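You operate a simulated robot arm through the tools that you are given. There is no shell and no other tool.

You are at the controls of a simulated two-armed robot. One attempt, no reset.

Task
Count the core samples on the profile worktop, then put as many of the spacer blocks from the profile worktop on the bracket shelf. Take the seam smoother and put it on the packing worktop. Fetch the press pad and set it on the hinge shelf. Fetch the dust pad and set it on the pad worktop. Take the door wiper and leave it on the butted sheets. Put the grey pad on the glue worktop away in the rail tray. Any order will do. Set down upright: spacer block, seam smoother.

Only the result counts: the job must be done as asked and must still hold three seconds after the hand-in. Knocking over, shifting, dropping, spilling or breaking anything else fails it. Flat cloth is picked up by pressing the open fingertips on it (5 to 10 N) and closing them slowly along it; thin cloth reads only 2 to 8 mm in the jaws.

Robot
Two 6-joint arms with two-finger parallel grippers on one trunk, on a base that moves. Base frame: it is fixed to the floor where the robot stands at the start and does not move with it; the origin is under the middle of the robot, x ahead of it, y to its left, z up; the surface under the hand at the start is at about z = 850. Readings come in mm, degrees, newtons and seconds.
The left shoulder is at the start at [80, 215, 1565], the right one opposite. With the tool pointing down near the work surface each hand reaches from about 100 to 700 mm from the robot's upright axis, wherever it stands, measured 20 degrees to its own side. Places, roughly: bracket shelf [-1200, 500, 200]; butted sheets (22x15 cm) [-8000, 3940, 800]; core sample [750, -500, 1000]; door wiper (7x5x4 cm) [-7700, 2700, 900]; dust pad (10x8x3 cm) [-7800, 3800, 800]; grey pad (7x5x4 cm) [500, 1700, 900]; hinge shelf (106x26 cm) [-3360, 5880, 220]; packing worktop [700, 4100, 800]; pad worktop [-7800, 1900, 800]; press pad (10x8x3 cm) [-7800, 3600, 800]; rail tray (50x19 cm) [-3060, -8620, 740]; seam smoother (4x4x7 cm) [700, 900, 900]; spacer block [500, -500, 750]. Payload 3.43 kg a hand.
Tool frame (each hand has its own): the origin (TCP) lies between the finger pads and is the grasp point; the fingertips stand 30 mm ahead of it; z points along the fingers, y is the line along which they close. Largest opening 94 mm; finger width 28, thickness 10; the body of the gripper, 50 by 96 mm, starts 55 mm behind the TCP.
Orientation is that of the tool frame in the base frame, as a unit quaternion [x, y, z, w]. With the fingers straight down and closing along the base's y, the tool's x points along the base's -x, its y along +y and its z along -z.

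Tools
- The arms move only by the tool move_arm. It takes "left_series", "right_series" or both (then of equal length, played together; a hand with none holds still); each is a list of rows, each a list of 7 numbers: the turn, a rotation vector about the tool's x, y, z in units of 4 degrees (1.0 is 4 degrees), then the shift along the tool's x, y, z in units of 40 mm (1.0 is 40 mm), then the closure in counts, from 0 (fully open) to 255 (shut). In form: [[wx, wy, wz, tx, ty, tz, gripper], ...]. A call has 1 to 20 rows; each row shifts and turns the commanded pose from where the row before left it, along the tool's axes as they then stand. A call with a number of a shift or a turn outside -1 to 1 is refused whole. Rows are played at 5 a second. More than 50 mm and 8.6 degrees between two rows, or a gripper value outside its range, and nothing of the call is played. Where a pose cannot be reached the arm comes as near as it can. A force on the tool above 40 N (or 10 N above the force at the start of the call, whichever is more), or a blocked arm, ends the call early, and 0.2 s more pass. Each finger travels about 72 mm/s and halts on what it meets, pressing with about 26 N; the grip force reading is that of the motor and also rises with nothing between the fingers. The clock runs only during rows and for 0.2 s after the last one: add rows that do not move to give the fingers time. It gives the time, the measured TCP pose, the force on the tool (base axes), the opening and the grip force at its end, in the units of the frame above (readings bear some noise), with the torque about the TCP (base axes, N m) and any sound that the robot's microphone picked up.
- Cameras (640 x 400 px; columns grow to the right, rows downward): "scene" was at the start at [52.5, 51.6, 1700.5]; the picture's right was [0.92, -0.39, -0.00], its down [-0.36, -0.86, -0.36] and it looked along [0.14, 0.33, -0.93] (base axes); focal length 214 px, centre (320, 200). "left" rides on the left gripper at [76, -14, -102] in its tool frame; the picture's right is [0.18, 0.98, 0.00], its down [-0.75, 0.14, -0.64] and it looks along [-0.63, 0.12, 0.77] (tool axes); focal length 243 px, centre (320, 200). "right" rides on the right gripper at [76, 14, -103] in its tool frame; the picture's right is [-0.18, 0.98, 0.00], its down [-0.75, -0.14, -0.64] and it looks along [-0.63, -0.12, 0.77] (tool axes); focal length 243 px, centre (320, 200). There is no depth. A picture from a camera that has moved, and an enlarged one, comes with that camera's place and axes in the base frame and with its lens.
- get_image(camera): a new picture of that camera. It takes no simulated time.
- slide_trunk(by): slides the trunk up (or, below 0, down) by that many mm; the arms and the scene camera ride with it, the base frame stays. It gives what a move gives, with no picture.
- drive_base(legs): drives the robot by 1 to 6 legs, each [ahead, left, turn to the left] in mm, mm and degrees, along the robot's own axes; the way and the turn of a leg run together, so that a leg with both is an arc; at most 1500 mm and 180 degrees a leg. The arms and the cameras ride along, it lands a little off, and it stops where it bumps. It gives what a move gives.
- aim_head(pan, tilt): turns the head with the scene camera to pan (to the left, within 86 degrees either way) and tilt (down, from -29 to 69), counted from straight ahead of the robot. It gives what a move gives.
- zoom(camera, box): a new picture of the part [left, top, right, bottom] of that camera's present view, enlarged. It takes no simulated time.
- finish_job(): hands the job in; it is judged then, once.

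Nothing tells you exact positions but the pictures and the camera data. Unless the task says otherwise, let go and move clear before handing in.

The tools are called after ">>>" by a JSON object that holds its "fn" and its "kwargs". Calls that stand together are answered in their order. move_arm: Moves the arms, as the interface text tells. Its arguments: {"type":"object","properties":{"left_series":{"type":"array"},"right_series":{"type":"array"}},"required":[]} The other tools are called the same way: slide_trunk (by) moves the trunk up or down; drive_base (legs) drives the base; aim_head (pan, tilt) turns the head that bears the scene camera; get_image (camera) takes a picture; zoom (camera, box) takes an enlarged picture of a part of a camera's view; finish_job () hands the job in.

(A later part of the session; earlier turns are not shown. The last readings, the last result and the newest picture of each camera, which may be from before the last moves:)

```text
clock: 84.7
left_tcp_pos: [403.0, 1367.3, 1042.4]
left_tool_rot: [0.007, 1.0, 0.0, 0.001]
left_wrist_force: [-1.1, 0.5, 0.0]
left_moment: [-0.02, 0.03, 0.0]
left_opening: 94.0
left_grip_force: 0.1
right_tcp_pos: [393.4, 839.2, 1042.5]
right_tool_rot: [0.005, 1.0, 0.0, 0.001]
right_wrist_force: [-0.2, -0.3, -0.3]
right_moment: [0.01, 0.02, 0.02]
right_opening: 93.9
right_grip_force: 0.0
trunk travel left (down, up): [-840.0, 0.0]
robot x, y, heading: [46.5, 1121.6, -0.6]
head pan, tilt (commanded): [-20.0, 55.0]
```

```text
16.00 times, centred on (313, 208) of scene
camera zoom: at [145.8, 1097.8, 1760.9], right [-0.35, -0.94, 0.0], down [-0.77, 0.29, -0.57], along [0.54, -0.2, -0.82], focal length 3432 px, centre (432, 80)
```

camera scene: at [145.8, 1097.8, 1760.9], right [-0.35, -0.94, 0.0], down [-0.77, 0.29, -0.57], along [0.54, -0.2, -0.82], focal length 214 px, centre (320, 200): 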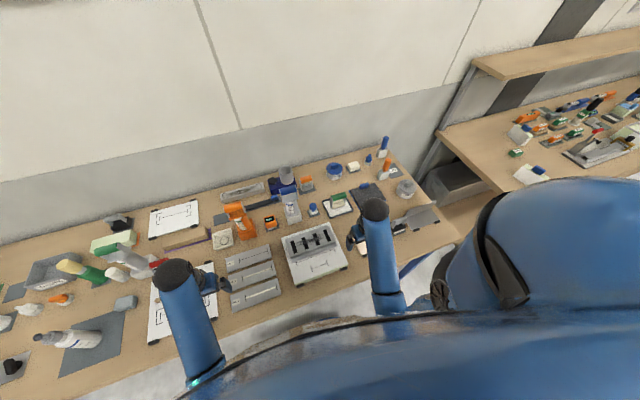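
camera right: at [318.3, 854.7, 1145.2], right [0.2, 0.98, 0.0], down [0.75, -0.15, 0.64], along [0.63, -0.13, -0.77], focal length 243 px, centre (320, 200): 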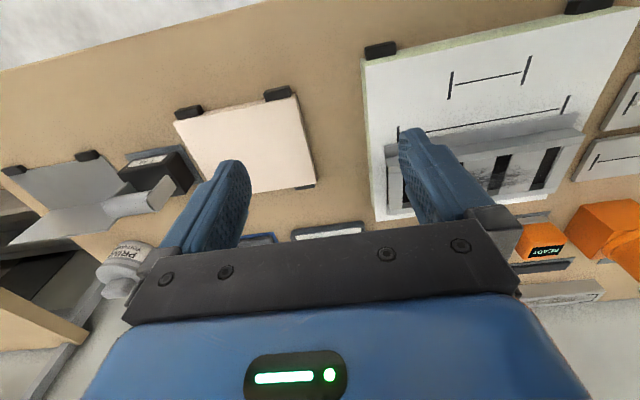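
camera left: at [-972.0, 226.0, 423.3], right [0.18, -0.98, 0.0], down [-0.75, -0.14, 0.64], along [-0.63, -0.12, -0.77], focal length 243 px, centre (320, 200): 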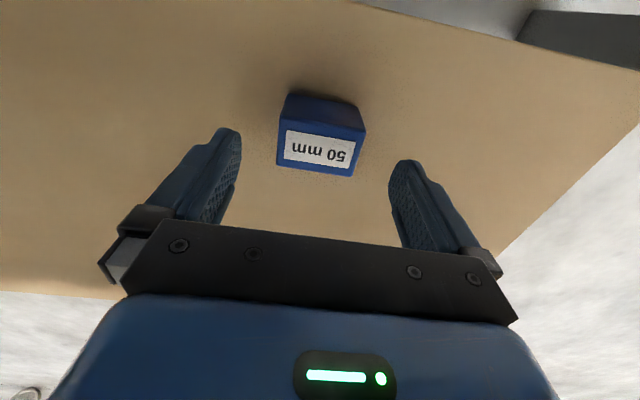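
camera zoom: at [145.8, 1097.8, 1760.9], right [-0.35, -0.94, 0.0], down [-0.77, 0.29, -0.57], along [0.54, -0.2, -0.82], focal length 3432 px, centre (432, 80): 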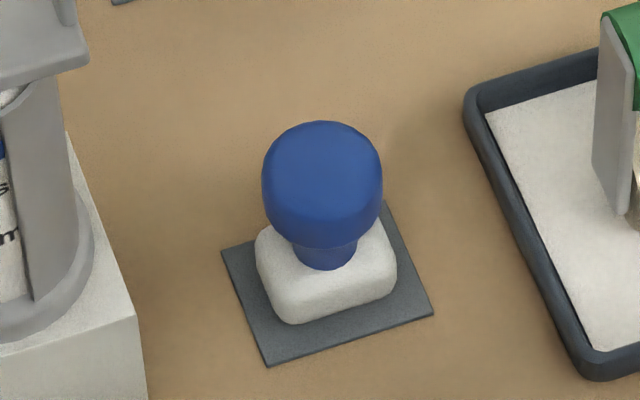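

The smoother (white base with blue knob) is centred near (682,931), with the blue caulking gun's side at y≥990, so I'll use a partly open gripper (about 64 mm). Moving the right hand above it now.

>>> {"fn": "move_arm", "kwargs": {"right_series": [[0, 0, -0.15, -0.9, 0.296, 0, 81], [0, 0, 0, -0.9, 0.296, 0, 81], [0, 0, 0, -0.9, 0.296, 0, 81], [0, 0, 0, -0.9, 0.296, 0, 81], [0, 0, 0, -0.9, 0.296, 0, 81], [0, 0, 0, -0.9, 0.296, 0, 81], [0, 0, 0, -0.9, 0.296, 0, 81], [0, 0, 0, -0.9, 0.296, 0, 81], [0, 0, 0, 0, 0, 0, 81]]}}

>>> {"fn": "get_image", "kwargs": {"camera": "right"}}

>>> {"fn": "get_image", "kwargs": {"camera": "scene"}}

```text
clock: 86.7
left_tcp_pos: [402.7, 1366.2, 1042.7]
left_tool_rot: [0.007, 1.0, 0.001, 0.001]
left_wrist_force: [0.9, 0.4, 0.3]
left_moment: [0.01, 0.0, -0.02]
left_opening: 94.1
left_grip_force: 0.1
right_tcp_pos: [680.6, 933.1, 1042.9]
right_tool_rot: [0.0, 1.0, -0.001, 0.0]
right_wrist_force: [0.9, -0.1, 0.3]
right_moment: [-0.02, -0.03, 0.01]
right_opening: 64.1
right_grip_force: 0.0
trunk travel left (down, up): [-840.0, 0.0]
robot x, y, heading: [48.0, 1122.9, -0.9]
head pan, tilt (commanded): [-20.0, 55.0]
```

```text
taken
camera right: at [605.3, 948.1, 1146.3], right [0.19, 0.98, 0.0], down [0.75, -0.14, 0.64], along [0.63, -0.12, -0.77], focal length 243 px, centre (320, 200)
```

right: 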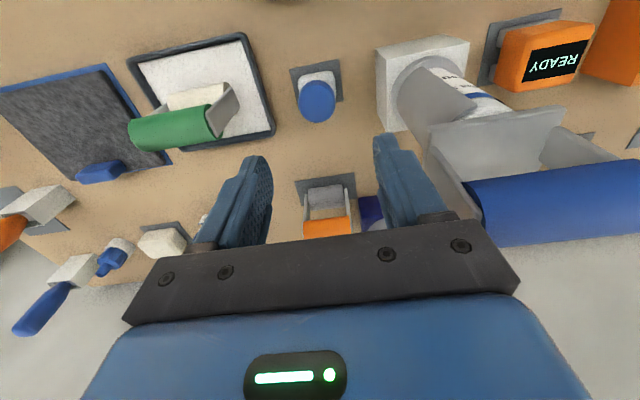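

```text
taken
camera scene: at [145.1, 1097.4, 1760.9], right [-0.35, -0.94, 0.0], down [-0.77, 0.29, -0.57], along [0.54, -0.2, -0.82], focal length 214 px, centre (320, 200)
```

scene: 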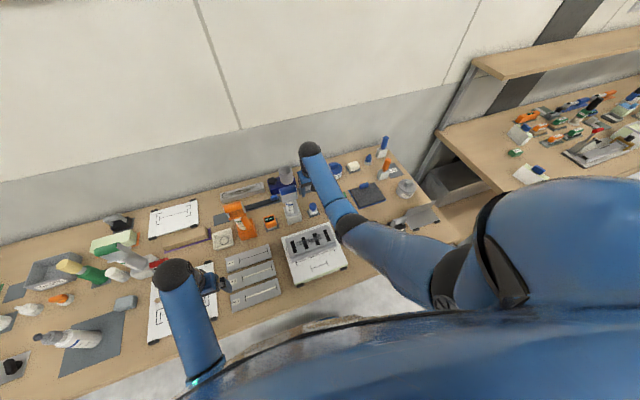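

The hand camera agrees: knob at (681,931), table at z≈850, and the gun clears the gripper by about 15 mm. I'll descend partway and check.

>>> {"fn": "move_arm", "kwargs": {"right_series": [[0, 0, 0, -0.02, -0.05, 0.6, 81], [0, 0, 0, 0, 0, 0.6, 81], [0, 0, 0, 0, 0, 0.6, 81], [0, 0, 0, 0, 0, 0.5, 81], [0, 0, 0, 0, 0, 0, 81]]}}

>>> {"fn": "get_image", "kwargs": {"camera": "right"}}

>>> {"fn": "zoom", "kwargs": {"camera": "scene", "box": [270, 140, 360, 235]}}

```text
clock: 87.9
left_tcp_pos: [402.8, 1366.6, 1042.8]
left_tool_rot: [0.007, 1.0, 0.001, 0.002]
left_wrist_force: [-0.2, 0.8, -0.9]
left_moment: [-0.02, 0.01, -0.01]
left_opening: 94.0
left_grip_force: 0.0
right_tcp_pos: [683.4, 930.1, 951.8]
right_tool_rot: [0.001, 1.0, -0.001, 0.002]
right_wrist_force: [0.4, 0.9, -0.1]
right_moment: [0.02, 0.0, 0.03]
right_opening: 64.0
right_grip_force: 0.1
trunk travel left (down, up): [-840.0, 0.0]
robot x, y, heading: [49.6, 1125.6, -0.8]
head pan, tilt (commanded): [-20.0, 55.0]
```

```text
taken
camera right: at [608.3, 944.4, 1054.0], right [0.19, 0.98, 0.0], down [0.75, -0.14, 0.64], along [0.63, -0.12, -0.76], focal length 243 px, centre (320, 200)
```

right: 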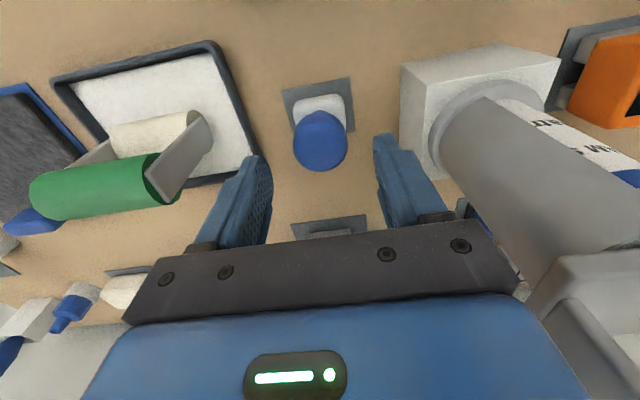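

```text
4.21 times, centred on (315, 188) of scene
camera zoom: at [145.5, 1097.5, 1760.9], right [-0.35, -0.94, 0.0], down [-0.77, 0.29, -0.57], along [0.54, -0.2, -0.82], focal length 903 px, centre (341, 253)
```

zoom: 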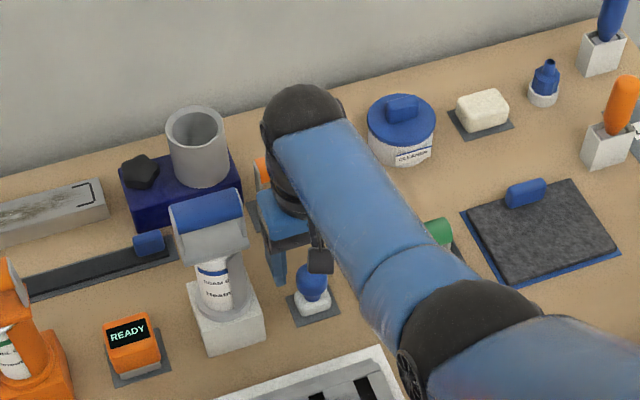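

The knob is centred between the fingers. I'll descend the rest of the way and close on the white base.

>>> {"fn": "move_arm", "kwargs": {"right_series": [[0, 0, 0, 0.04, 0.02, 0.55, 81], [0, 0, 0, 0, 0, 0.55, 81], [0, 0, 0, 0, 0, 0.52, 81], [0, 0, 0, 0, 0, 0, 81], [0, 0, 0, 0, 0, 0, 255], [0, 0, 0, 0, 0, 0, 255], [0, 0, 0, 0, 0, 0, 255], [0, 0, 0, 0, 0, 0, 255]]}}

>>> {"fn": "get_image", "kwargs": {"camera": "right"}}

```text
clock: 89.7
left_tcp_pos: [402.2, 1367.0, 1042.9]
left_tool_rot: [0.007, 1.0, 0.001, 0.002]
left_wrist_force: [0.4, 0.3, 0.4]
left_moment: [-0.02, 0.01, 0.0]
left_opening: 94.0
left_grip_force: 0.1
right_tcp_pos: [670.8, 931.2, 895.0]
right_tool_rot: [0.0, 1.0, -0.001, 0.002]
right_wrist_force: [-0.7, -2.3, 4.1]
right_moment: [0.0, 0.0, 0.02]
right_opening: 39.4
right_grip_force: 25.9
right hand out of reach, approached as far as the arm can: row 3
trunk travel left (down, up): [-840.0, 0.0]
robot x, y, heading: [49.3, 1125.0, -0.9]
head pan, tilt (commanded): [-20.0, 55.0]
```

```text
taken
camera right: at [594.6, 945.5, 997.6], right [0.19, 0.98, 0.0], down [0.75, -0.14, 0.64], along [0.63, -0.12, -0.76], focal length 243 px, centre (320, 200)
```

right: 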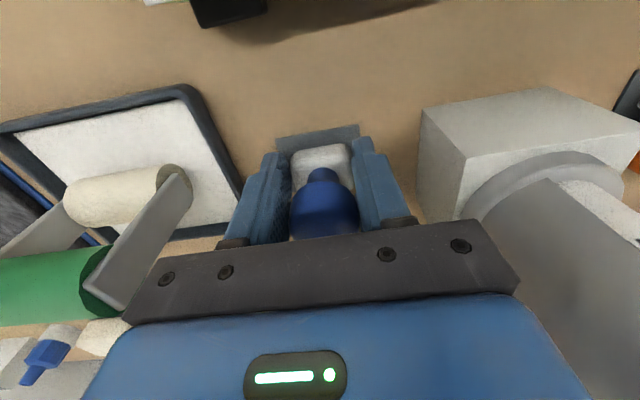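

The right arm hit its reach limit and gripped about 11 mm short of centre. I'll release, raise the hand, lower the trunk 60 mm for more reach, and regrip centred.

>>> {"fn": "move_arm", "kwargs": {"right_series": [[0, 0, 0, 0, 0, 0, 81], [0, 0, 0, 0, 0, 0, 81], [0, 0, 0, 0, 0, -0.75, 81], [0, 0, 0, 0, 0, -0.75, 81], [0, 0, 0, 0, 0, 0, 81]]}}

>>> {"fn": "get_image", "kwargs": {"camera": "right"}}

```text
clock: 90.9
left_tcp_pos: [403.6, 1366.7, 1042.9]
left_tool_rot: [0.006, 1.0, 0.0, 0.002]
left_wrist_force: [-1.0, -0.2, 0.8]
left_moment: [0.0, 0.0, 0.01]
left_opening: 93.8
left_grip_force: 0.1
right_tcp_pos: [671.4, 930.0, 952.9]
right_tool_rot: [0.001, 1.0, -0.001, 0.001]
right_wrist_force: [-0.5, -0.4, 0.2]
right_moment: [-0.01, -0.01, -0.05]
right_opening: 64.0
right_grip_force: 0.0
trunk travel left (down, up): [-840.0, 0.0]
robot x, y, heading: [47.7, 1122.2, -0.6]
head pan, tilt (commanded): [-20.0, 55.0]
```

```text
taken
camera right: at [596.2, 946.0, 1056.9], right [0.19, 0.98, 0.0], down [0.75, -0.14, 0.64], along [0.63, -0.12, -0.77], focal length 243 px, centre (320, 200)
```

right: 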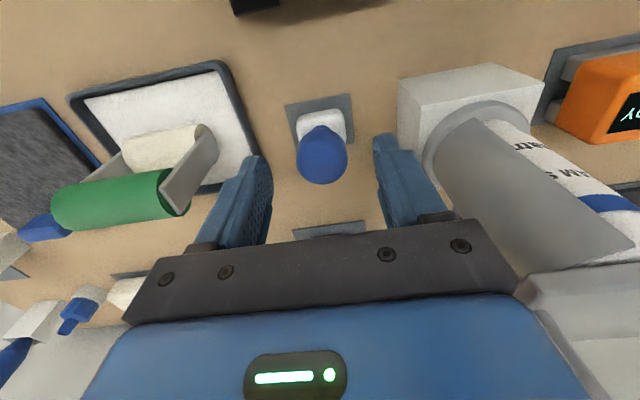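

The smoother hasn't moved. I'll shift the hand 10 mm forward, then lower it with the trunk by 55 mm.

>>> {"fn": "move_arm", "kwargs": {"right_series": [[0, 0, 0, -0.26, 0.02, 0, 81], [0, 0, 0, 0, 0, 0, 81]]}}

>>> {"fn": "slide_trunk", "kwargs": {"by": -50}}

>>> {"fn": "get_image", "kwargs": {"camera": "right"}}

```text
clock: 91.5
left_tcp_pos: [405.0, 1367.3, 1043.7]
left_tool_rot: [0.006, 1.0, -0.001, 0.001]
left_wrist_force: [-0.6, 0.7, 1.1]
left_moment: [0.03, 0.02, 0.02]
left_opening: 94.0
left_grip_force: 0.0
right_tcp_pos: [681.3, 931.5, 953.7]
right_tool_rot: [0.002, 1.0, -0.001, 0.001]
right_wrist_force: [-0.6, -0.1, -0.4]
right_moment: [-0.01, 0.03, -0.01]
right_opening: 63.8
right_grip_force: 0.1
trunk travel left (down, up): [-840.0, 0.0]
robot x, y, heading: [46.6, 1124.6, -0.6]
head pan, tilt (commanded): [-20.0, 55.0]
```

```text
clock: 92.4
left_tcp_pos: [403.3, 1365.6, 992.8]
left_tool_rot: [0.006, 1.0, 0.001, 0.002]
left_wrist_force: [0.4, 0.0, 0.4]
left_moment: [0.0, -0.01, 0.01]
left_opening: 94.3
left_grip_force: 0.1
right_tcp_pos: [681.1, 931.8, 904.2]
right_tool_rot: [0.001, 1.0, -0.001, 0.001]
right_wrist_force: [-0.2, -1.0, 0.6]
right_moment: [0.0, 0.01, -0.01]
right_opening: 63.9
right_grip_force: 0.0
trunk travel left (down, up): [-790.0, 50.0]
robot x, y, heading: [44.5, 1122.5, -0.7]
head pan, tilt (commanded): [-20.0, 55.0]
```

```text
taken
camera right: at [605.3, 946.7, 1006.7], right [0.19, 0.98, 0.0], down [0.75, -0.14, 0.64], along [0.63, -0.12, -0.76], focal length 243 px, centre (320, 200)
```

right: 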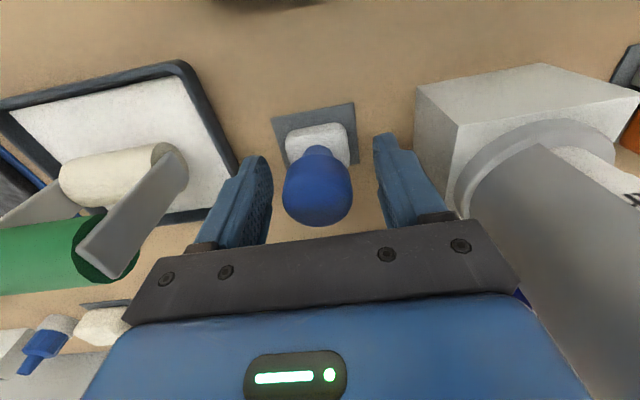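

Well centred at z=904. I'll go down the last 17 mm and close.

>>> {"fn": "move_arm", "kwargs": {"right_series": [[0, 0, 0, 0, 0, 0.22, 81], [0, 0, 0, 0, 0, 0.2, 81], [0, 0, 0, 0, 0, 0, 81], [0, 0, 0, 0, 0, 0, 255], [0, 0, 0, 0, 0, 0, 255], [0, 0, 0, 0, 0, 0, 255], [0, 0, 0, 0, 0, 0, 255]]}}

>>> {"fn": "get_image", "kwargs": {"camera": "right"}}

```text
clock: 94.0
left_tcp_pos: [402.4, 1365.6, 993.2]
left_tool_rot: [0.006, 1.0, 0.001, 0.002]
left_wrist_force: [0.3, 0.4, 0.2]
left_moment: [-0.02, 0.03, 0.03]
left_opening: 93.7
left_grip_force: 0.1
right_tcp_pos: [681.2, 931.3, 886.5]
right_tool_rot: [0.0, 1.0, -0.001, 0.001]
right_wrist_force: [0.2, -0.7, 0.8]
right_moment: [0.04, 0.01, 0.0]
right_opening: 39.1
right_grip_force: 25.3
trunk travel left (down, up): [-790.0, 50.0]
robot x, y, heading: [50.3, 1123.0, -0.8]
head pan, tilt (commanded): [-20.0, 55.0]
```

```text
taken
camera right: at [605.4, 946.9, 989.6], right [0.19, 0.98, 0.0], down [0.75, -0.14, 0.64], along [0.63, -0.12, -0.77], focal length 243 px, centre (320, 200)
```

right: 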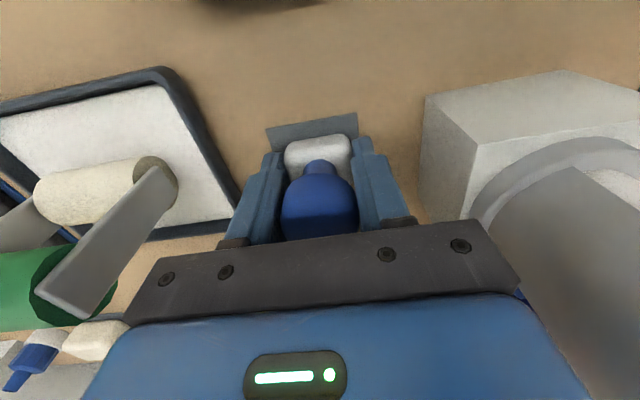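

Gripped at 39 mm. I'll lift it and confirm that it comes away cleanly from the mat.

>>> {"fn": "move_arm", "kwargs": {"right_series": [[0, 0, 0, 0, 0, -0.3, 255], [0, 0, 0, 0, 0, -0.7, 255], [0, 0, 0, 0, 0, -0.8, 255], [0, 0, 0, 0, 0, -0.8, 255], [0, 0, 0, 0, 0, -0.8, 255], [0, 0, 0, 0, 0, -0.8, 255]]}}

>>> {"fn": "slide_trunk", "kwargs": {"by": 50}}

>>> {"fn": "get_image", "kwargs": {"camera": "right"}}

```text
clock: 95.4
left_tcp_pos: [402.5, 1366.8, 993.4]
left_tool_rot: [0.006, 1.0, 0.0, 0.002]
left_wrist_force: [0.1, -0.5, -0.2]
left_moment: [-0.02, 0.0, -0.01]
left_opening: 94.0
left_grip_force: 0.1
right_tcp_pos: [680.2, 930.6, 1054.9]
right_tool_rot: [0.001, 1.0, -0.001, 0.001]
right_wrist_force: [-0.9, 0.8, -1.9]
right_moment: [-0.01, -0.03, 0.02]
right_opening: 39.3
right_grip_force: 25.9
trunk travel left (down, up): [-790.0, 50.0]
robot x, y, heading: [50.9, 1122.2, -0.7]
head pan, tilt (commanded): [-20.0, 55.0]
```

```text
clock: 96.3
left_tcp_pos: [403.7, 1366.2, 1042.3]
left_tool_rot: [0.006, 1.0, 0.0, 0.001]
left_wrist_force: [0.2, -0.1, 0.2]
left_moment: [-0.01, -0.01, 0.0]
left_opening: 93.8
left_grip_force: 0.1
right_tcp_pos: [680.4, 931.9, 1103.5]
right_tool_rot: [0.001, 1.0, -0.001, 0.001]
right_wrist_force: [-0.1, 0.1, -0.9]
right_moment: [-0.03, -0.02, 0.03]
right_opening: 39.5
right_grip_force: 26.2
trunk travel left (down, up): [-840.0, 0.0]
robot x, y, heading: [47.7, 1123.8, -0.7]
head pan, tilt (commanded): [-20.0, 55.0]
```

```text
taken
camera right: at [604.5, 945.8, 1206.6], right [0.19, 0.98, 0.0], down [0.75, -0.14, 0.64], along [0.63, -0.12, -0.77], focal length 243 px, centre (320, 200)
```

right: 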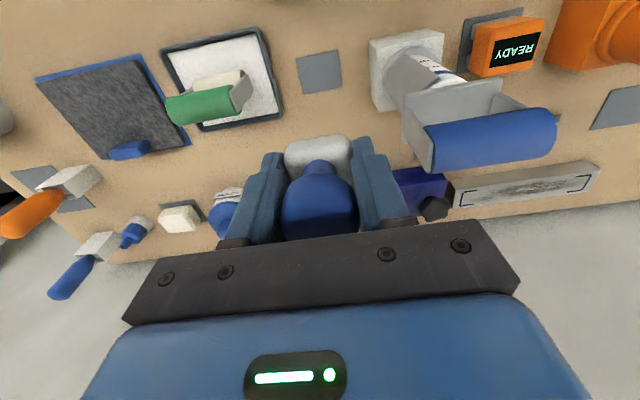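

The smoother is lifted and the mat stayed in place. I'll back away from the table, tuck the right hand in, then shift left toward the grey pad.

>>> {"fn": "drive_base", "kwargs": {"legs": [[-300, 0, 0.7]]}}

>>> {"fn": "move_arm", "kwargs": {"right_series": [[0, 0, 0, 0.5, 0, 0.5, 255], [0, 0, 0, 0.5, 0, 0.5, 255], [0, 0, 0, 0.5, 0, 0.5, 255], [0, 0, 0, 0.6, -0.2, 0, 255], [0, 0, 0, 0.6, -0.2, 0, 255], [0, 0, 0, 0.6, -0.2, 0, 255], [0, 0, 0, 0.6, -0.2, 0, 255], [0, 0, 0, 0.6, -0.2, 0, 255], [0, 0, 0, 0.6, -0.2, 0, 255], [0, 0, 0, 0.6, -0.2, 0, 255]]}}

>>> {"fn": "drive_base", "kwargs": {"legs": [[0, 390, 0]]}}

>>> {"fn": "aim_head", "kwargs": {"pan": 10, "tilt": 50}}

>>> {"fn": "get_image", "kwargs": {"camera": "scene"}}

```text
clock: 98.3
left_tcp_pos: [110.1, 1372.6, 1042.7]
left_tool_rot: [0.0, 1.0, 0.001, 0.0]
left_wrist_force: [-0.3, -0.4, 0.0]
left_moment: [0.03, 0.0, -0.01]
left_opening: 93.9
left_grip_force: 0.1
right_tcp_pos: [390.1, 939.6, 1101.8]
right_tool_rot: [-0.004, 1.0, -0.001, 0.0]
right_wrist_force: [-0.5, -0.1, -0.4]
right_moment: [0.0, 0.03, -0.02]
right_opening: 38.9
right_grip_force: 26.0
trunk travel left (down, up): [-840.0, 0.0]
robot x, y, heading: [-249.1, 1126.3, -0.3]
head pan, tilt (commanded): [-20.0, 55.0]
```

```text
clock: 100.5
left_tcp_pos: [107.3, 1371.2, 1043.8]
left_tool_rot: [0.0, 1.0, 0.001, 0.003]
left_wrist_force: [0.0, -0.1, 0.2]
left_moment: [-0.01, -0.03, 0.01]
left_opening: 93.6
left_grip_force: 0.0
right_tcp_pos: [159.3, 880.4, 1042.8]
right_tool_rot: [-0.005, 1.0, 0.0, 0.002]
right_wrist_force: [0.2, 0.3, -0.9]
right_moment: [-0.01, -0.03, 0.01]
right_opening: 39.4
right_grip_force: 26.3
trunk travel left (down, up): [-840.0, 0.0]
robot x, y, heading: [-246.0, 1124.2, -0.2]
head pan, tilt (commanded): [-20.0, 55.0]
```

```text
clock: 103.0
left_tcp_pos: [110.0, 1753.6, 1042.8]
left_tool_rot: [0.004, 1.0, 0.002, 0.002]
left_wrist_force: [-0.8, -0.1, 0.2]
left_moment: [0.0, -0.01, -0.02]
left_opening: 94.0
left_grip_force: 0.1
right_tcp_pos: [161.0, 1263.0, 1042.1]
right_tool_rot: [-0.002, 1.0, 0.001, 0.002]
right_wrist_force: [-0.3, -0.1, -0.8]
right_moment: [0.0, 0.01, -0.01]
right_opening: 39.1
right_grip_force: 25.7
trunk travel left (down, up): [-840.0, 0.0]
robot x, y, heading: [-242.3, 1511.8, -0.7]
head pan, tilt (commanded): [-20.0, 55.0]
```

```text
clock: 103.9
left_tcp_pos: [110.9, 1757.7, 1043.7]
left_tool_rot: [0.003, 1.0, 0.0, 0.002]
left_wrist_force: [0.0, 0.3, 0.6]
left_moment: [0.0, -0.03, 0.01]
left_opening: 94.0
left_grip_force: 0.0
right_tcp_pos: [161.6, 1265.7, 1043.3]
right_tool_rot: [-0.001, 1.0, -0.001, 0.002]
right_wrist_force: [0.1, 0.5, -0.3]
right_moment: [-0.01, 0.01, 0.0]
right_opening: 39.4
right_grip_force: 26.2
trunk travel left (down, up): [-840.0, 0.0]
robot x, y, heading: [-242.3, 1511.8, -0.3]
head pan, tilt (commanded): [10.0, 50.0]
```

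```text
taken
camera scene: at [-137.9, 1525.2, 1767.4], right [0.17, -0.99, 0.0], down [-0.76, -0.13, -0.64], along [0.63, 0.11, -0.77], focal length 214 px, centre (320, 200)
```

scene: 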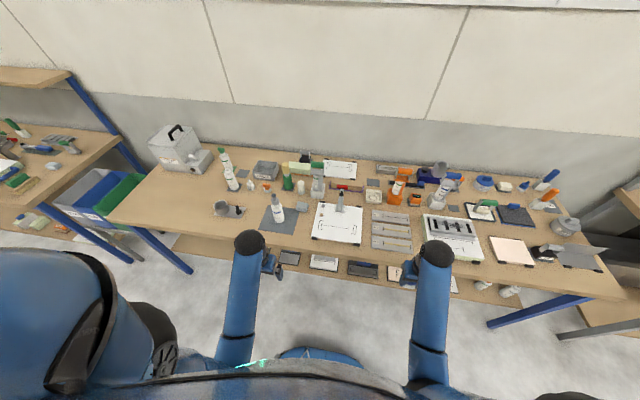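

The grey pad should be just right of the sealant bottle around pixel (297,211). I'll zoom in there.

>>> {"fn": "zoom", "kwargs": {"camera": "scene", "box": [245, 175, 345, 245]}}

>>> {"fn": "zoom", "kwargs": {"camera": "scene", "box": [285, 200, 310, 220]}}

```text
5.71 times, centred on (295, 210) of scene
camera zoom: at [-137.9, 1525.2, 1767.4], right [0.17, -0.99, 0.0], down [-0.76, -0.13, -0.64], along [0.63, 0.11, -0.77], focal length 1226 px, centre (463, 143)
```

zoom: 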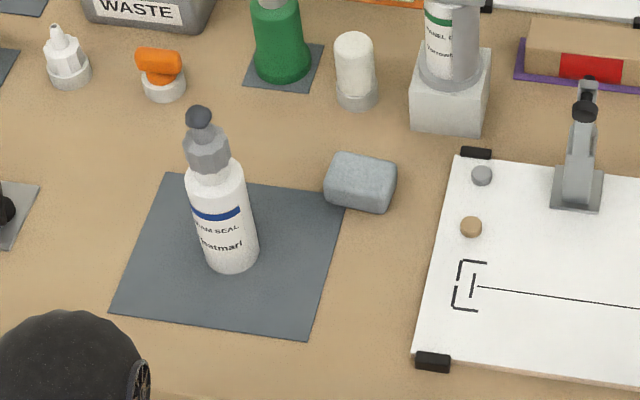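

```text
16.00 times, centred on (298, 210) of scene
camera zoom: at [-137.9, 1525.2, 1767.4], right [0.17, -0.99, 0.0], down [-0.76, -0.13, -0.64], along [0.63, 0.11, -0.77], focal length 3432 px, centre (680, 40)
```

zoom: 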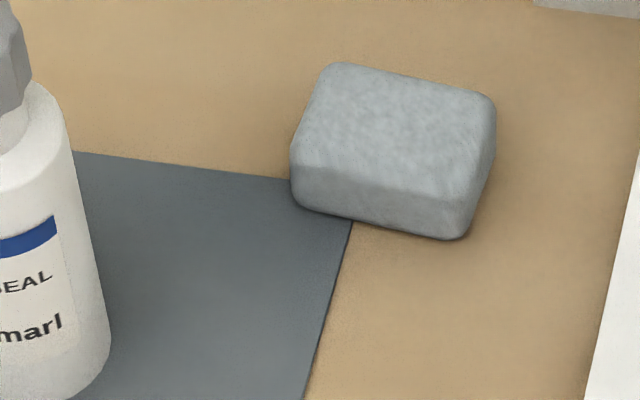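

The grey pad is centred near (534,1734), long side along y; the pump bottle stands at y≥1810. I'll shift the left hand toward y≈1700 first so it stays clear of the bottle, then drive in.

>>> {"fn": "move_arm", "kwargs": {"left_series": [[0, 0, 0, 0, -0.8, 0, 0], [0, 0, 0, 0, -0.7, 0, 0]]}}

>>> {"fn": "drive_base", "kwargs": {"legs": [[290, 0, 0.3]]}}

>>> {"fn": "get_image", "kwargs": {"camera": "left"}}

>>> {"fn": "get_image", "kwargs": {"camera": "scene"}}

```text
clock: 104.5
left_tcp_pos: [109.1, 1696.8, 1042.8]
left_tool_rot: [0.003, 1.0, 0.001, 0.002]
left_wrist_force: [-0.5, 0.2, 0.1]
left_moment: [-0.03, -0.01, 0.0]
left_opening: 93.6
left_grip_force: 0.0
right_tcp_pos: [161.3, 1263.8, 1041.6]
right_tool_rot: [-0.002, 1.0, 0.0, 0.002]
right_wrist_force: [-0.6, -0.2, -0.8]
right_moment: [0.01, 0.01, 0.0]
right_opening: 39.3
right_grip_force: 26.4
trunk travel left (down, up): [-840.0, 0.0]
robot x, y, heading: [-243.4, 1512.9, -0.4]
head pan, tilt (commanded): [10.0, 50.0]
```

```text
clock: 106.5
left_tcp_pos: [390.5, 1698.7, 1042.8]
left_tool_rot: [-0.001, 1.0, 0.001, 0.003]
left_wrist_force: [0.1, -0.4, 0.3]
left_moment: [0.0, -0.06, -0.01]
left_opening: 94.0
left_grip_force: 0.1
right_tcp_pos: [445.7, 1266.4, 1043.3]
right_tool_rot: [-0.005, 1.0, -0.001, 0.003]
right_wrist_force: [-0.7, 1.0, -0.5]
right_moment: [0.01, -0.01, 0.0]
right_opening: 39.4
right_grip_force: 26.1
trunk travel left (down, up): [-840.0, 0.0]
robot x, y, heading: [40.1, 1512.3, -0.1]
head pan, tilt (commanded): [10.0, 50.0]
```

```text
taken
camera left: at [314.6, 1685.1, 1144.6], right [-0.18, 0.98, 0.0], down [0.75, 0.14, 0.65], along [0.64, 0.12, -0.76], focal length 243 px, centre (320, 200)
```

left: 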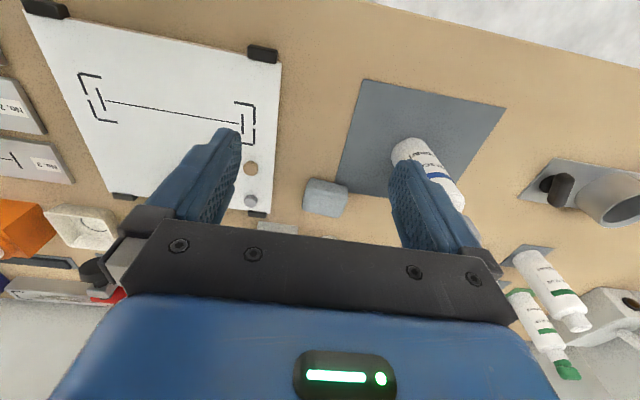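

```text
taken
camera scene: at [142.9, 1523.5, 1767.8], right [0.17, -0.98, 0.0], down [-0.75, -0.13, -0.65], along [0.64, 0.11, -0.76], focal length 214 px, centre (320, 200)
```

scene: 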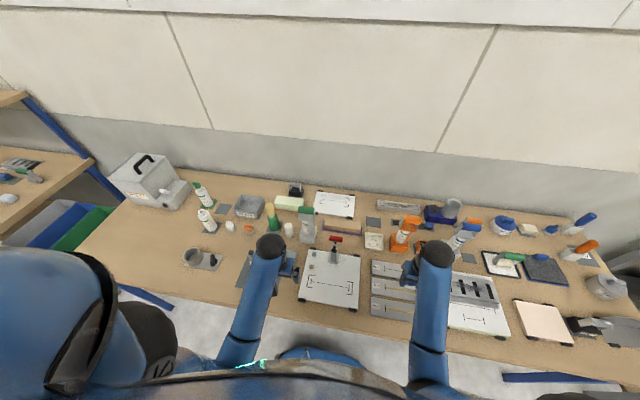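

The pad shows at about (530,1733) in the hand camera too. I'll move the left hand above it and lower to a hover.

>>> {"fn": "move_arm", "kwargs": {"left_series": [[0, 0, 0, -0.89, 0.22, 0, 0], [0, 0, 0, -0.89, 0.22, 0, 0], [0, 0, 0, -0.89, 0.22, 0, 0], [0, 0, 0, -0.89, 0.22, 0, 0], [0, 0, 0.4, 0, 0, 0.6, 0], [0, 0, 0.35, 0, 0, 0.6, 0], [0, 0, 0, 0, 0, 0.6, 0], [0, 0, 0, 0, 0, 0.6, 0], [0, 0, 0, 0, 0, 0, 0]]}}

>>> {"fn": "get_image", "kwargs": {"camera": "left"}}

```text
clock: 108.5
left_tcp_pos: [535.5, 1733.7, 945.8]
left_tool_rot: [0.026, 1.0, 0.001, 0.002]
left_wrist_force: [0.6, 0.4, 0.3]
left_moment: [0.0, 0.0, 0.0]
left_opening: 93.8
left_grip_force: 0.1
right_tcp_pos: [447.6, 1266.1, 1041.9]
right_tool_rot: [-0.005, 1.0, -0.001, 0.002]
right_wrist_force: [0.2, 0.6, -0.7]
right_moment: [0.0, 0.02, -0.02]
right_opening: 39.2
right_grip_force: 26.0
trunk travel left (down, up): [-840.0, 0.0]
robot x, y, heading: [40.9, 1512.0, 0.2]
head pan, tilt (commanded): [10.0, 50.0]
```

```text
taken
camera left: at [458.4, 1724.0, 1047.9], right [-0.13, 0.99, 0.0], down [0.76, 0.1, 0.64], along [0.64, 0.09, -0.76], focal length 243 px, centre (320, 200)
```

left: 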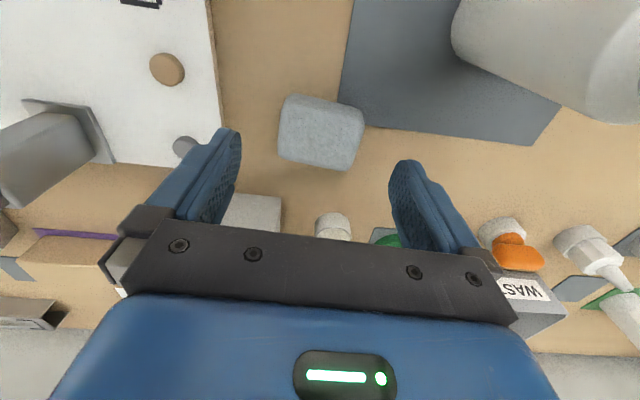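

The pad is centred; it's turned a few degrees more, so I'll add a little yaw, descend and close.

>>> {"fn": "move_arm", "kwargs": {"left_series": [[0, 0, 0.8, 0, 0, 0.3, 0], [0, 0, 0, 0, 0, 0.5, 0], [0, 0, 0, 0, 0, 0.5, 0], [0, 0, 0, 0, 0, 0.18, 0], [0, 0, 0, 0, 0, 0, 0], [0, 0, 0, 0, 0, 0, 255], [0, 0, 0, 0, 0, 0, 255], [0, 0, 0, 0, 0, 0, 255], [0, 0, 0, 0, 0, 0, 255]]}}

>>> {"fn": "get_image", "kwargs": {"camera": "left"}}

```text
clock: 110.5
left_tcp_pos: [537.4, 1733.5, 888.2]
left_tool_rot: [0.054, 0.999, 0.001, 0.002]
left_wrist_force: [1.9, 0.3, 4.1]
left_moment: [-0.13, 0.04, 0.02]
left_opening: 62.9
left_grip_force: 25.7
right_tcp_pos: [446.6, 1266.8, 1042.1]
right_tool_rot: [-0.005, 1.0, -0.001, 0.001]
right_wrist_force: [0.5, 0.1, -1.4]
right_moment: [0.01, 0.0, -0.01]
right_opening: 39.4
right_grip_force: 25.7
trunk travel left (down, up): [-840.0, 0.0]
robot x, y, heading: [39.2, 1510.8, 0.2]
head pan, tilt (commanded): [10.0, 50.0]
```

```text
taken
camera left: at [459.2, 1728.6, 990.4], right [-0.08, 1.0, 0.0], down [0.76, 0.06, 0.65], along [0.64, 0.05, -0.76], focal length 243 px, centre (320, 200)
```

left: 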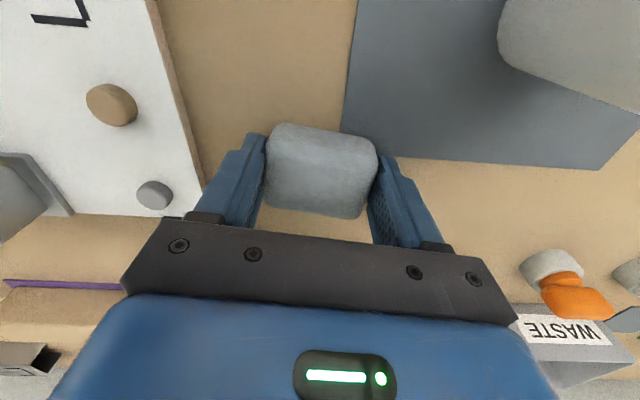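

The grey pad is gripped at 63 mm. I'll lift it and check.

>>> {"fn": "move_arm", "kwargs": {"left_series": [[0, 0, 0, 0, 0, -0.3, 255], [0, 0, 0, 0, 0, -0.7, 255], [0, 0, 0, 0, 0, -0.8, 255], [0, 0, 0, 0, 0, -0.8, 255], [0, 0, 0, 0, 0, -0.8, 255], [0, 0, 0, 0, 0, -0.4, 255]]}}

>>> {"fn": "get_image", "kwargs": {"camera": "left"}}

```text
clock: 111.9
left_tcp_pos: [537.2, 1734.8, 1038.2]
left_tool_rot: [0.054, 0.999, 0.001, 0.002]
left_wrist_force: [0.1, -0.1, -0.7]
left_moment: [-0.03, -0.04, -0.01]
left_opening: 62.8
left_grip_force: 26.4
right_tcp_pos: [447.5, 1266.4, 1042.0]
right_tool_rot: [-0.005, 1.0, -0.001, 0.001]
right_wrist_force: [0.1, 0.2, -0.1]
right_moment: [-0.04, 0.0, 0.01]
right_opening: 39.3
right_grip_force: 26.3
trunk travel left (down, up): [-840.0, 0.0]
robot x, y, heading: [36.8, 1512.4, 0.0]
head pan, tilt (commanded): [10.0, 50.0]
```

```text
taken
camera left: at [460.0, 1729.0, 1140.7], right [-0.08, 1.0, 0.0], down [0.76, 0.06, 0.64], along [0.64, 0.05, -0.76], focal length 243 px, centre (320, 200)
```

left: 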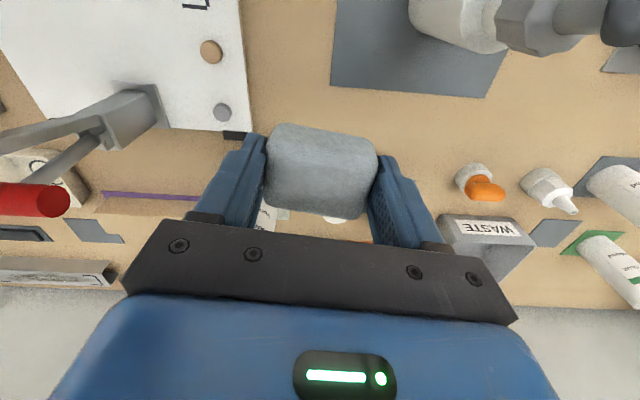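

The grey pad is secure in the left hand. I'll tuck it back, reverse from the table and look left along the wall toward the packing worktop.

>>> {"fn": "move_arm", "kwargs": {"left_series": [[0, 0, -0.5, 0.8, -0.5, 0, 255], [0, 0, -0.5, 0.8, -0.4, 0, 255], [0, 0, -0.5, 0.8, 0, 0, 255], [0, 0, 0, 0.8, 0, 0, 255]]}}

>>> {"fn": "drive_base", "kwargs": {"legs": [[-380, 0, 0]]}}

>>> {"fn": "aim_head", "kwargs": {"pan": 75, "tilt": 30}}

>>> {"fn": "get_image", "kwargs": {"camera": "scene"}}

```text
clock: 112.9
left_tcp_pos: [404.1, 1705.3, 1038.0]
left_tool_rot: [0.002, 1.0, 0.0, 0.004]
left_wrist_force: [0.2, 0.0, -0.8]
left_moment: [0.02, -0.03, -0.02]
left_opening: 63.2
left_grip_force: 25.5
right_tcp_pos: [446.4, 1265.5, 1043.2]
right_tool_rot: [-0.005, 1.0, 0.0, 0.002]
right_wrist_force: [-0.9, 0.7, -1.4]
right_moment: [-0.04, -0.02, 0.0]
right_opening: 39.2
right_grip_force: 25.9
trunk travel left (down, up): [-840.0, 0.0]
robot x, y, heading: [41.4, 1513.6, -0.1]
head pan, tilt (commanded): [10.0, 50.0]
```

```text
clock: 115.3
left_tcp_pos: [33.3, 1705.2, 1036.8]
left_tool_rot: [-0.001, 1.0, 0.001, 0.001]
left_wrist_force: [0.5, -0.6, 0.0]
left_moment: [0.01, 0.05, -0.03]
left_opening: 62.9
left_grip_force: 25.3
right_tcp_pos: [78.2, 1267.8, 1041.7]
right_tool_rot: [-0.008, 1.0, -0.001, 0.0]
right_wrist_force: [0.1, -0.5, -1.2]
right_moment: [-0.01, -0.02, -0.01]
right_opening: 39.3
right_grip_force: 25.8
trunk travel left (down, up): [-840.0, 0.0]
robot x, y, heading: [-336.1, 1510.4, 0.2]
head pan, tilt (commanded): [10.0, 50.0]
```

```text
clock: 116.6
left_tcp_pos: [30.9, 1704.8, 1037.2]
left_tool_rot: [0.0, 1.0, 0.001, 0.001]
left_wrist_force: [-0.4, -0.1, -0.7]
left_moment: [0.01, 0.0, -0.02]
left_opening: 63.0
left_grip_force: 25.8
right_tcp_pos: [76.2, 1268.1, 1042.2]
right_tool_rot: [-0.008, 1.0, -0.002, 0.001]
right_wrist_force: [-0.1, -0.2, -1.4]
right_moment: [0.04, 0.05, 0.01]
right_opening: 39.2
right_grip_force: 26.5
trunk travel left (down, up): [-840.0, 0.0]
robot x, y, heading: [-336.2, 1508.3, 0.4]
head pan, tilt (commanded): [75.0, 30.0]
```

```text
taken
camera scene: at [-278.1, 1597.0, 1796.9], right [0.97, -0.25, 0.0], down [-0.13, -0.48, -0.87], along [0.22, 0.84, -0.5], focal length 214 px, centre (320, 200)
```

scene: 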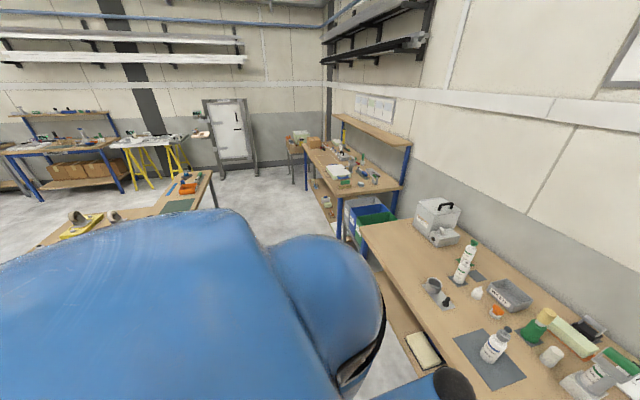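

The packing worktop is further along the wall, near edge at about x=400 and y≈3300–5250, and the aisle at x≈−340 looks clear. I'll drive left along it.

>>> {"fn": "drive_base", "kwargs": {"legs": [[0, 1200, 0], [0, 1000, 0]]}}

>>> {"fn": "aim_head", "kwargs": {"pan": 15, "tilt": 35}}

>>> {"fn": "get_image", "kwargs": {"camera": "scene"}}

```text
clock: 127.5
left_tcp_pos: [26.7, 3895.5, 1039.3]
left_tool_rot: [-0.003, 1.0, 0.001, 0.002]
left_wrist_force: [0.0, -0.3, -0.7]
left_moment: [0.0, 0.01, 0.01]
left_opening: 63.1
left_grip_force: 25.6
right_tcp_pos: [72.7, 3456.6, 1041.5]
right_tool_rot: [-0.009, 1.0, 0.0, 0.002]
right_wrist_force: [-0.1, -0.6, -0.8]
right_moment: [0.0, 0.01, 0.01]
right_opening: 39.2
right_grip_force: 26.4
trunk travel left (down, up): [-840.0, 0.0]
robot x, y, heading: [-336.9, 3698.3, 0.4]
head pan, tilt (commanded): [75.0, 30.0]
```

```text
clock: 128.8
left_tcp_pos: [26.7, 3895.2, 1037.9]
left_tool_rot: [-0.002, 1.0, 0.0, 0.001]
left_wrist_force: [0.2, 0.0, -0.4]
left_moment: [0.0, 0.01, -0.01]
left_opening: 62.9
left_grip_force: 26.6
right_tcp_pos: [71.6, 3456.8, 1041.1]
right_tool_rot: [-0.01, 1.0, -0.002, 0.002]
right_wrist_force: [-0.1, -0.5, -1.3]
right_moment: [-0.02, -0.01, -0.04]
right_opening: 39.1
right_grip_force: 25.3
trunk travel left (down, up): [-840.0, 0.0]
robot x, y, heading: [-336.8, 3702.0, 0.5]
head pan, tilt (commanded): [15.0, 35.0]
```

```text
taken
camera scene: at [-219.9, 3721.6, 1789.2], right [0.27, -0.96, 0.0], down [-0.55, -0.15, -0.82], along [0.79, 0.22, -0.57], focal length 214 px, centre (320, 200)
```

scene: 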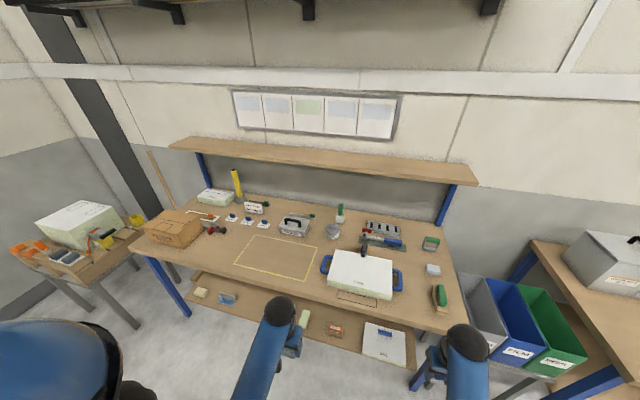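

This is the packing worktop, with clear space including a yellow-outlined area. I'll zoom to pick a free spot for the smoother.

>>> {"fn": "zoom", "kwargs": {"camera": "scene", "box": [130, 170, 470, 380]}}

```text
1.88 times, centred on (300, 275) of scene
camera zoom: at [-219.9, 3721.6, 1789.2], right [0.27, -0.96, 0.0], down [-0.55, -0.15, -0.82], along [0.79, 0.22, -0.57], focal length 404 px, centre (358, 59)
```

zoom: 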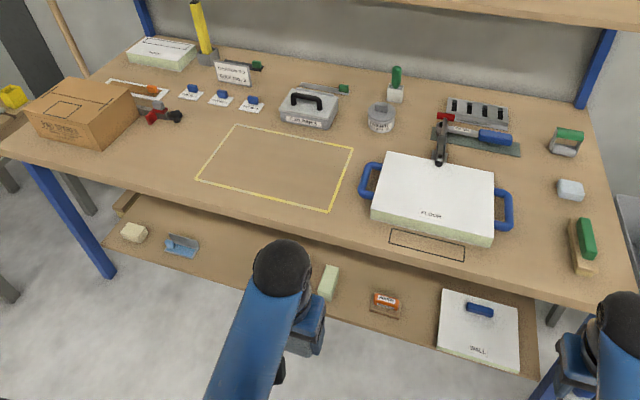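

The free outlined zone spans roughly x 380–600, y 3960–4350. I'll drive so the right hand can set the smoother down there.

>>> {"fn": "drive_base", "kwargs": {"legs": [[0, 600, -0.4], [300, 0, 0]]}}

>>> {"fn": "get_image", "kwargs": {"camera": "right"}}

>>> {"fn": "aim_head", "kwargs": {"pan": -15, "tilt": 50}}

>>> {"fn": "get_image", "kwargs": {"camera": "scene"}}

```text
clock: 133.8
left_tcp_pos: [326.9, 4484.2, 1038.6]
left_tool_rot: [0.005, 1.0, 0.0, 0.003]
left_wrist_force: [0.4, -0.1, -0.3]
left_moment: [0.0, 0.04, 0.05]
left_opening: 62.8
left_grip_force: 26.2
right_tcp_pos: [367.2, 4046.6, 1043.4]
right_tool_rot: [-0.001, 1.0, -0.001, 0.003]
right_wrist_force: [0.2, 0.6, -0.8]
right_moment: [0.01, -0.01, 0.01]
right_opening: 39.3
right_grip_force: 25.7
trunk travel left (down, up): [-840.0, 0.0]
robot x, y, heading: [-37.3, 4292.2, -0.5]
head pan, tilt (commanded): [15.0, 35.0]
```

```text
taken
camera right: at [290.7, 4061.4, 1146.1], right [0.18, 0.98, 0.0], down [0.75, -0.14, 0.65], along [0.63, -0.12, -0.76], focal length 243 px, centre (320, 200)
```

right: 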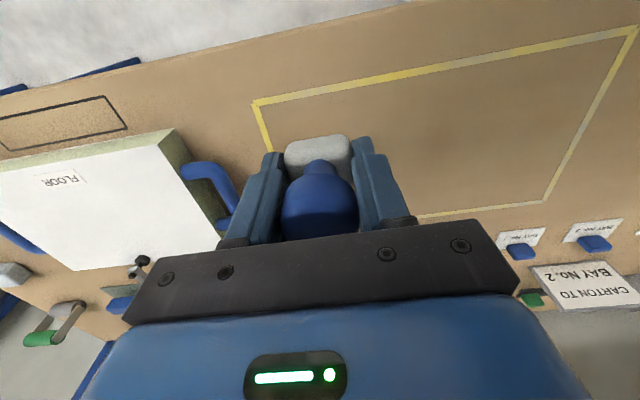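

```text
clock: 134.7
left_tcp_pos: [331.5, 4484.7, 1037.2]
left_tool_rot: [0.006, 1.0, 0.001, 0.001]
left_wrist_force: [-0.1, 0.4, -0.1]
left_moment: [0.0, 0.05, 0.02]
left_opening: 62.7
left_grip_force: 26.3
right_tcp_pos: [370.0, 4044.9, 1040.9]
right_tool_rot: [0.0, 1.0, -0.001, 0.001]
right_wrist_force: [0.5, 0.6, -0.4]
right_moment: [0.0, -0.04, 0.03]
right_opening: 39.2
right_grip_force: 25.5
trunk travel left (down, up): [-840.0, 0.0]
robot x, y, heading: [-37.8, 4295.0, -0.6]
head pan, tilt (commanded): [-15.0, 50.0]
```

```text
taken
camera scene: at [70.8, 4273.0, 1767.4], right [-0.27, -0.96, 0.0], down [-0.74, 0.21, -0.64], along [0.62, -0.17, -0.77], focal length 214 px, centre (320, 200)
```

scene: 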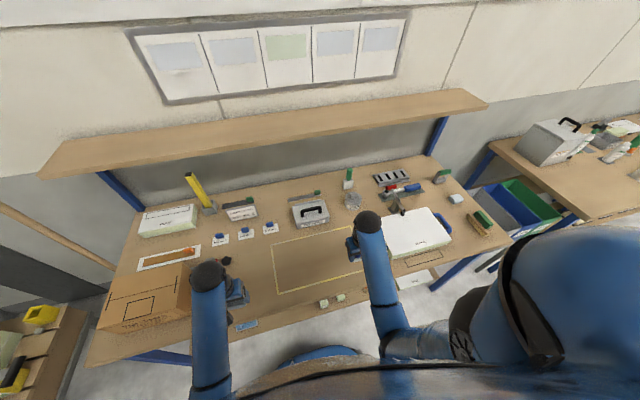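

The table is again at z≈850. I'll extend the right hand to about (460,4075) and lower to just above the surface.

>>> {"fn": "move_arm", "kwargs": {"right_series": [[0, 0, 0, -0.75, 0.25, 0, 255], [0, 0, 0, -0.75, 0.25, 0, 255], [0, 0, 0, -0.75, 0.25, 0, 255], [0, 0, 0, 0, 0, 0.8, 255], [0, 0, 0, 0, 0, 0.8, 255], [0, 0, 0, 0, 0, 0.8, 255], [0, 0, 0, 0, 0, 0.8, 255], [0, 0, 0, 0, 0, 0.4, 255], [0, 0, 0, 0, 0, 0, 255]]}}

>>> {"fn": "get_image", "kwargs": {"camera": "right"}}

```text
clock: 136.7
left_tcp_pos: [329.9, 4485.0, 1038.1]
left_tool_rot: [0.006, 1.0, 0.001, 0.002]
left_wrist_force: [0.4, -0.3, -0.3]
left_moment: [0.03, 0.02, -0.02]
left_opening: 62.9
left_grip_force: 26.0
right_tcp_pos: [458.6, 4076.4, 896.9]
right_tool_rot: [-0.001, 1.0, -0.001, 0.0]
right_wrist_force: [-0.7, -0.3, -1.4]
right_moment: [-0.01, -0.02, -0.02]
right_opening: 39.1
right_grip_force: 26.2
trunk travel left (down, up): [-840.0, 0.0]
robot x, y, heading: [-38.1, 4290.0, -0.8]
head pan, tilt (commanded): [-15.0, 50.0]
```

```text
taken
camera right: at [383.6, 4091.7, 1000.7], right [0.18, 0.98, 0.0], down [0.75, -0.14, 0.64], along [0.63, -0.12, -0.76], focal length 243 px, centre (320, 200)
```

right: 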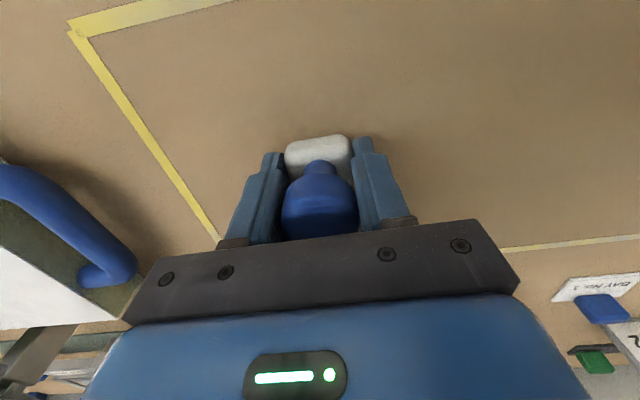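

The smoother hovers just above the tabletop. I'll lower it in small steps and watch for contact.

>>> {"fn": "move_arm", "kwargs": {"right_series": [[0, 0, 0, 0, 0, 0.1, 255], [0, 0, 0, 0, 0, 0.08, 255], [0, 0, 0, 0, 0, 0.05, 255], [0, 0, 0, 0, 0, 0, 255]]}}

```text
clock: 137.7
left_tcp_pos: [330.1, 4485.0, 1038.2]
left_tool_rot: [0.007, 1.0, 0.0, 0.002]
left_wrist_force: [-0.1, 0.2, -0.9]
left_moment: [-0.03, 0.05, 0.02]
left_opening: 63.3
left_grip_force: 25.6
right_tcp_pos: [458.9, 4076.0, 889.3]
right_tool_rot: [0.0, 1.0, -0.001, 0.0]
right_wrist_force: [-0.3, -0.3, -1.4]
right_moment: [0.01, 0.0, -0.05]
right_opening: 39.0
right_grip_force: 26.6
trunk travel left (down, up): [-840.0, 0.0]
robot x, y, heading: [-38.9, 4296.3, -0.5]
head pan, tilt (commanded): [-15.0, 50.0]
```

>>> {"fn": "move_arm", "kwargs": {"right_series": [[0, 0, 0, 0, 0, 0.05, 255], [0, 0, 0, 0, 0, 0.05, 255], [0, 0, 0, 0, 0, 0, 255]]}}

```text
clock: 138.5
left_tcp_pos: [329.9, 4485.4, 1037.5]
left_tool_rot: [0.007, 1.0, 0.0, 0.002]
left_wrist_force: [-0.2, -0.1, -0.9]
left_moment: [0.0, 0.0, -0.03]
left_opening: 63.2
left_grip_force: 26.2
right_tcp_pos: [461.0, 4076.9, 885.0]
right_tool_rot: [-0.001, 1.0, -0.001, 0.002]
right_wrist_force: [0.1, 0.2, -0.8]
right_moment: [0.03, 0.02, 0.06]
right_opening: 39.1
right_grip_force: 26.6
trunk travel left (down, up): [-840.0, 0.0]
robot x, y, heading: [-36.2, 4293.4, -0.7]
head pan, tilt (commanded): [-15.0, 50.0]
```

>>> {"fn": "move_arm", "kwargs": {"right_series": [[0, 0, 0, 0, 0, 0.04, 255], [0, 0, 0, 0, 0, 0, 255]]}}

```text
clock: 139.1
left_tcp_pos: [329.2, 4485.9, 1037.3]
left_tool_rot: [0.006, 1.0, 0.0, 0.002]
left_wrist_force: [0.4, -0.2, -0.8]
left_moment: [-0.03, 0.02, -0.04]
left_opening: 63.0
left_grip_force: 26.0
right_tcp_pos: [459.6, 4077.1, 885.1]
right_tool_rot: [-0.001, 1.0, -0.001, 0.002]
right_wrist_force: [-0.8, -2.0, 9.0]
right_moment: [0.08, 0.08, 0.01]
right_opening: 39.3
right_grip_force: 26.0
trunk travel left (down, up): [-840.0, 0.0]
robot x, y, heading: [-35.1, 4295.3, -0.3]
head pan, tilt (commanded): [-15.0, 50.0]
```

Contact at 9 N; it rests on the table. I'll open the right hand and rise.

>>> {"fn": "move_arm", "kwargs": {"right_series": [[0, 0, 0, 0, 0, -0.02, 200], [0, 0, 0, 0, 0, 0, 100], [0, 0, 0, 0, 0, 0, 60], [0, 0, 0, 0, 0, 0, 60], [0, 0, 0, 0, 0, -0.5, 60], [0, 0, 0, 0, 0, -0.7, 60], [0, 0, 0, 0, 0, -0.7, 60], [0, 0, 0, 0, 0, -0.7, 60], [0, 0, 0, 0, 0, -0.7, 60]]}}

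>>> {"fn": "get_image", "kwargs": {"camera": "right"}}

>>> {"fn": "zoom", "kwargs": {"camera": "scene", "box": [240, 200, 420, 320]}}

```text
clock: 141.1
left_tcp_pos: [330.4, 4484.9, 1036.4]
left_tool_rot: [0.006, 1.0, 0.0, 0.002]
left_wrist_force: [-0.6, 0.2, -0.8]
left_moment: [-0.01, -0.02, -0.01]
left_opening: 63.1
left_grip_force: 25.4
right_tcp_pos: [460.7, 4076.6, 1018.7]
right_tool_rot: [0.0, 1.0, -0.001, 0.0]
right_wrist_force: [1.1, -0.2, 0.1]
right_moment: [0.01, -0.01, 0.0]
right_opening: 71.9
right_grip_force: 0.0
trunk travel left (down, up): [-840.0, 0.0]
robot x, y, heading: [-33.2, 4292.0, -0.6]
head pan, tilt (commanded): [-15.0, 50.0]
```

```text
taken
camera right: at [384.5, 4091.2, 1120.8], right [0.18, 0.98, 0.0], down [0.75, -0.14, 0.64], along [0.63, -0.12, -0.77], focal length 243 px, centre (320, 200)
```

right: 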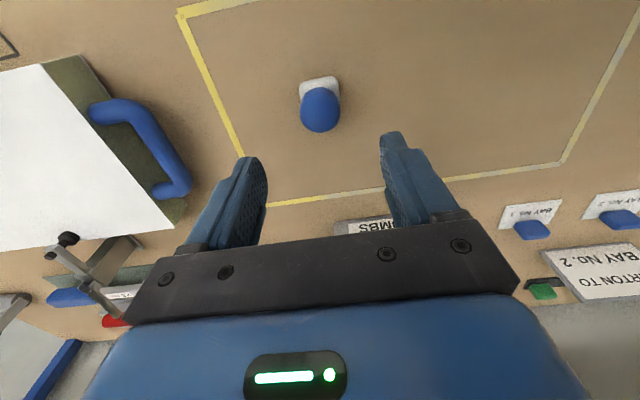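

```text
3.33 times, centred on (330, 260) of scene
camera zoom: at [69.0, 4273.3, 1767.4], right [-0.27, -0.96, 0.0], down [-0.74, 0.21, -0.64], along [0.62, -0.17, -0.77], focal length 715 px, centre (287, 0)
```

zoom: 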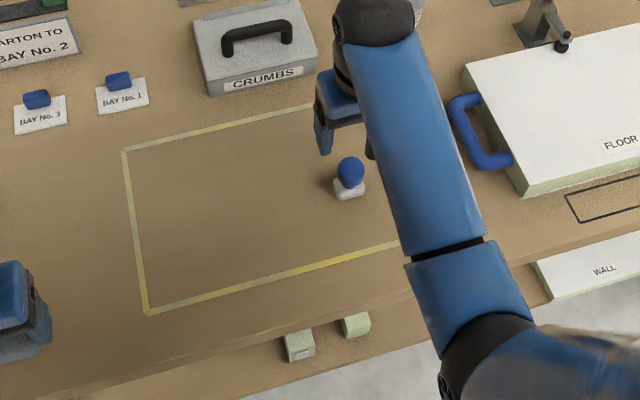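

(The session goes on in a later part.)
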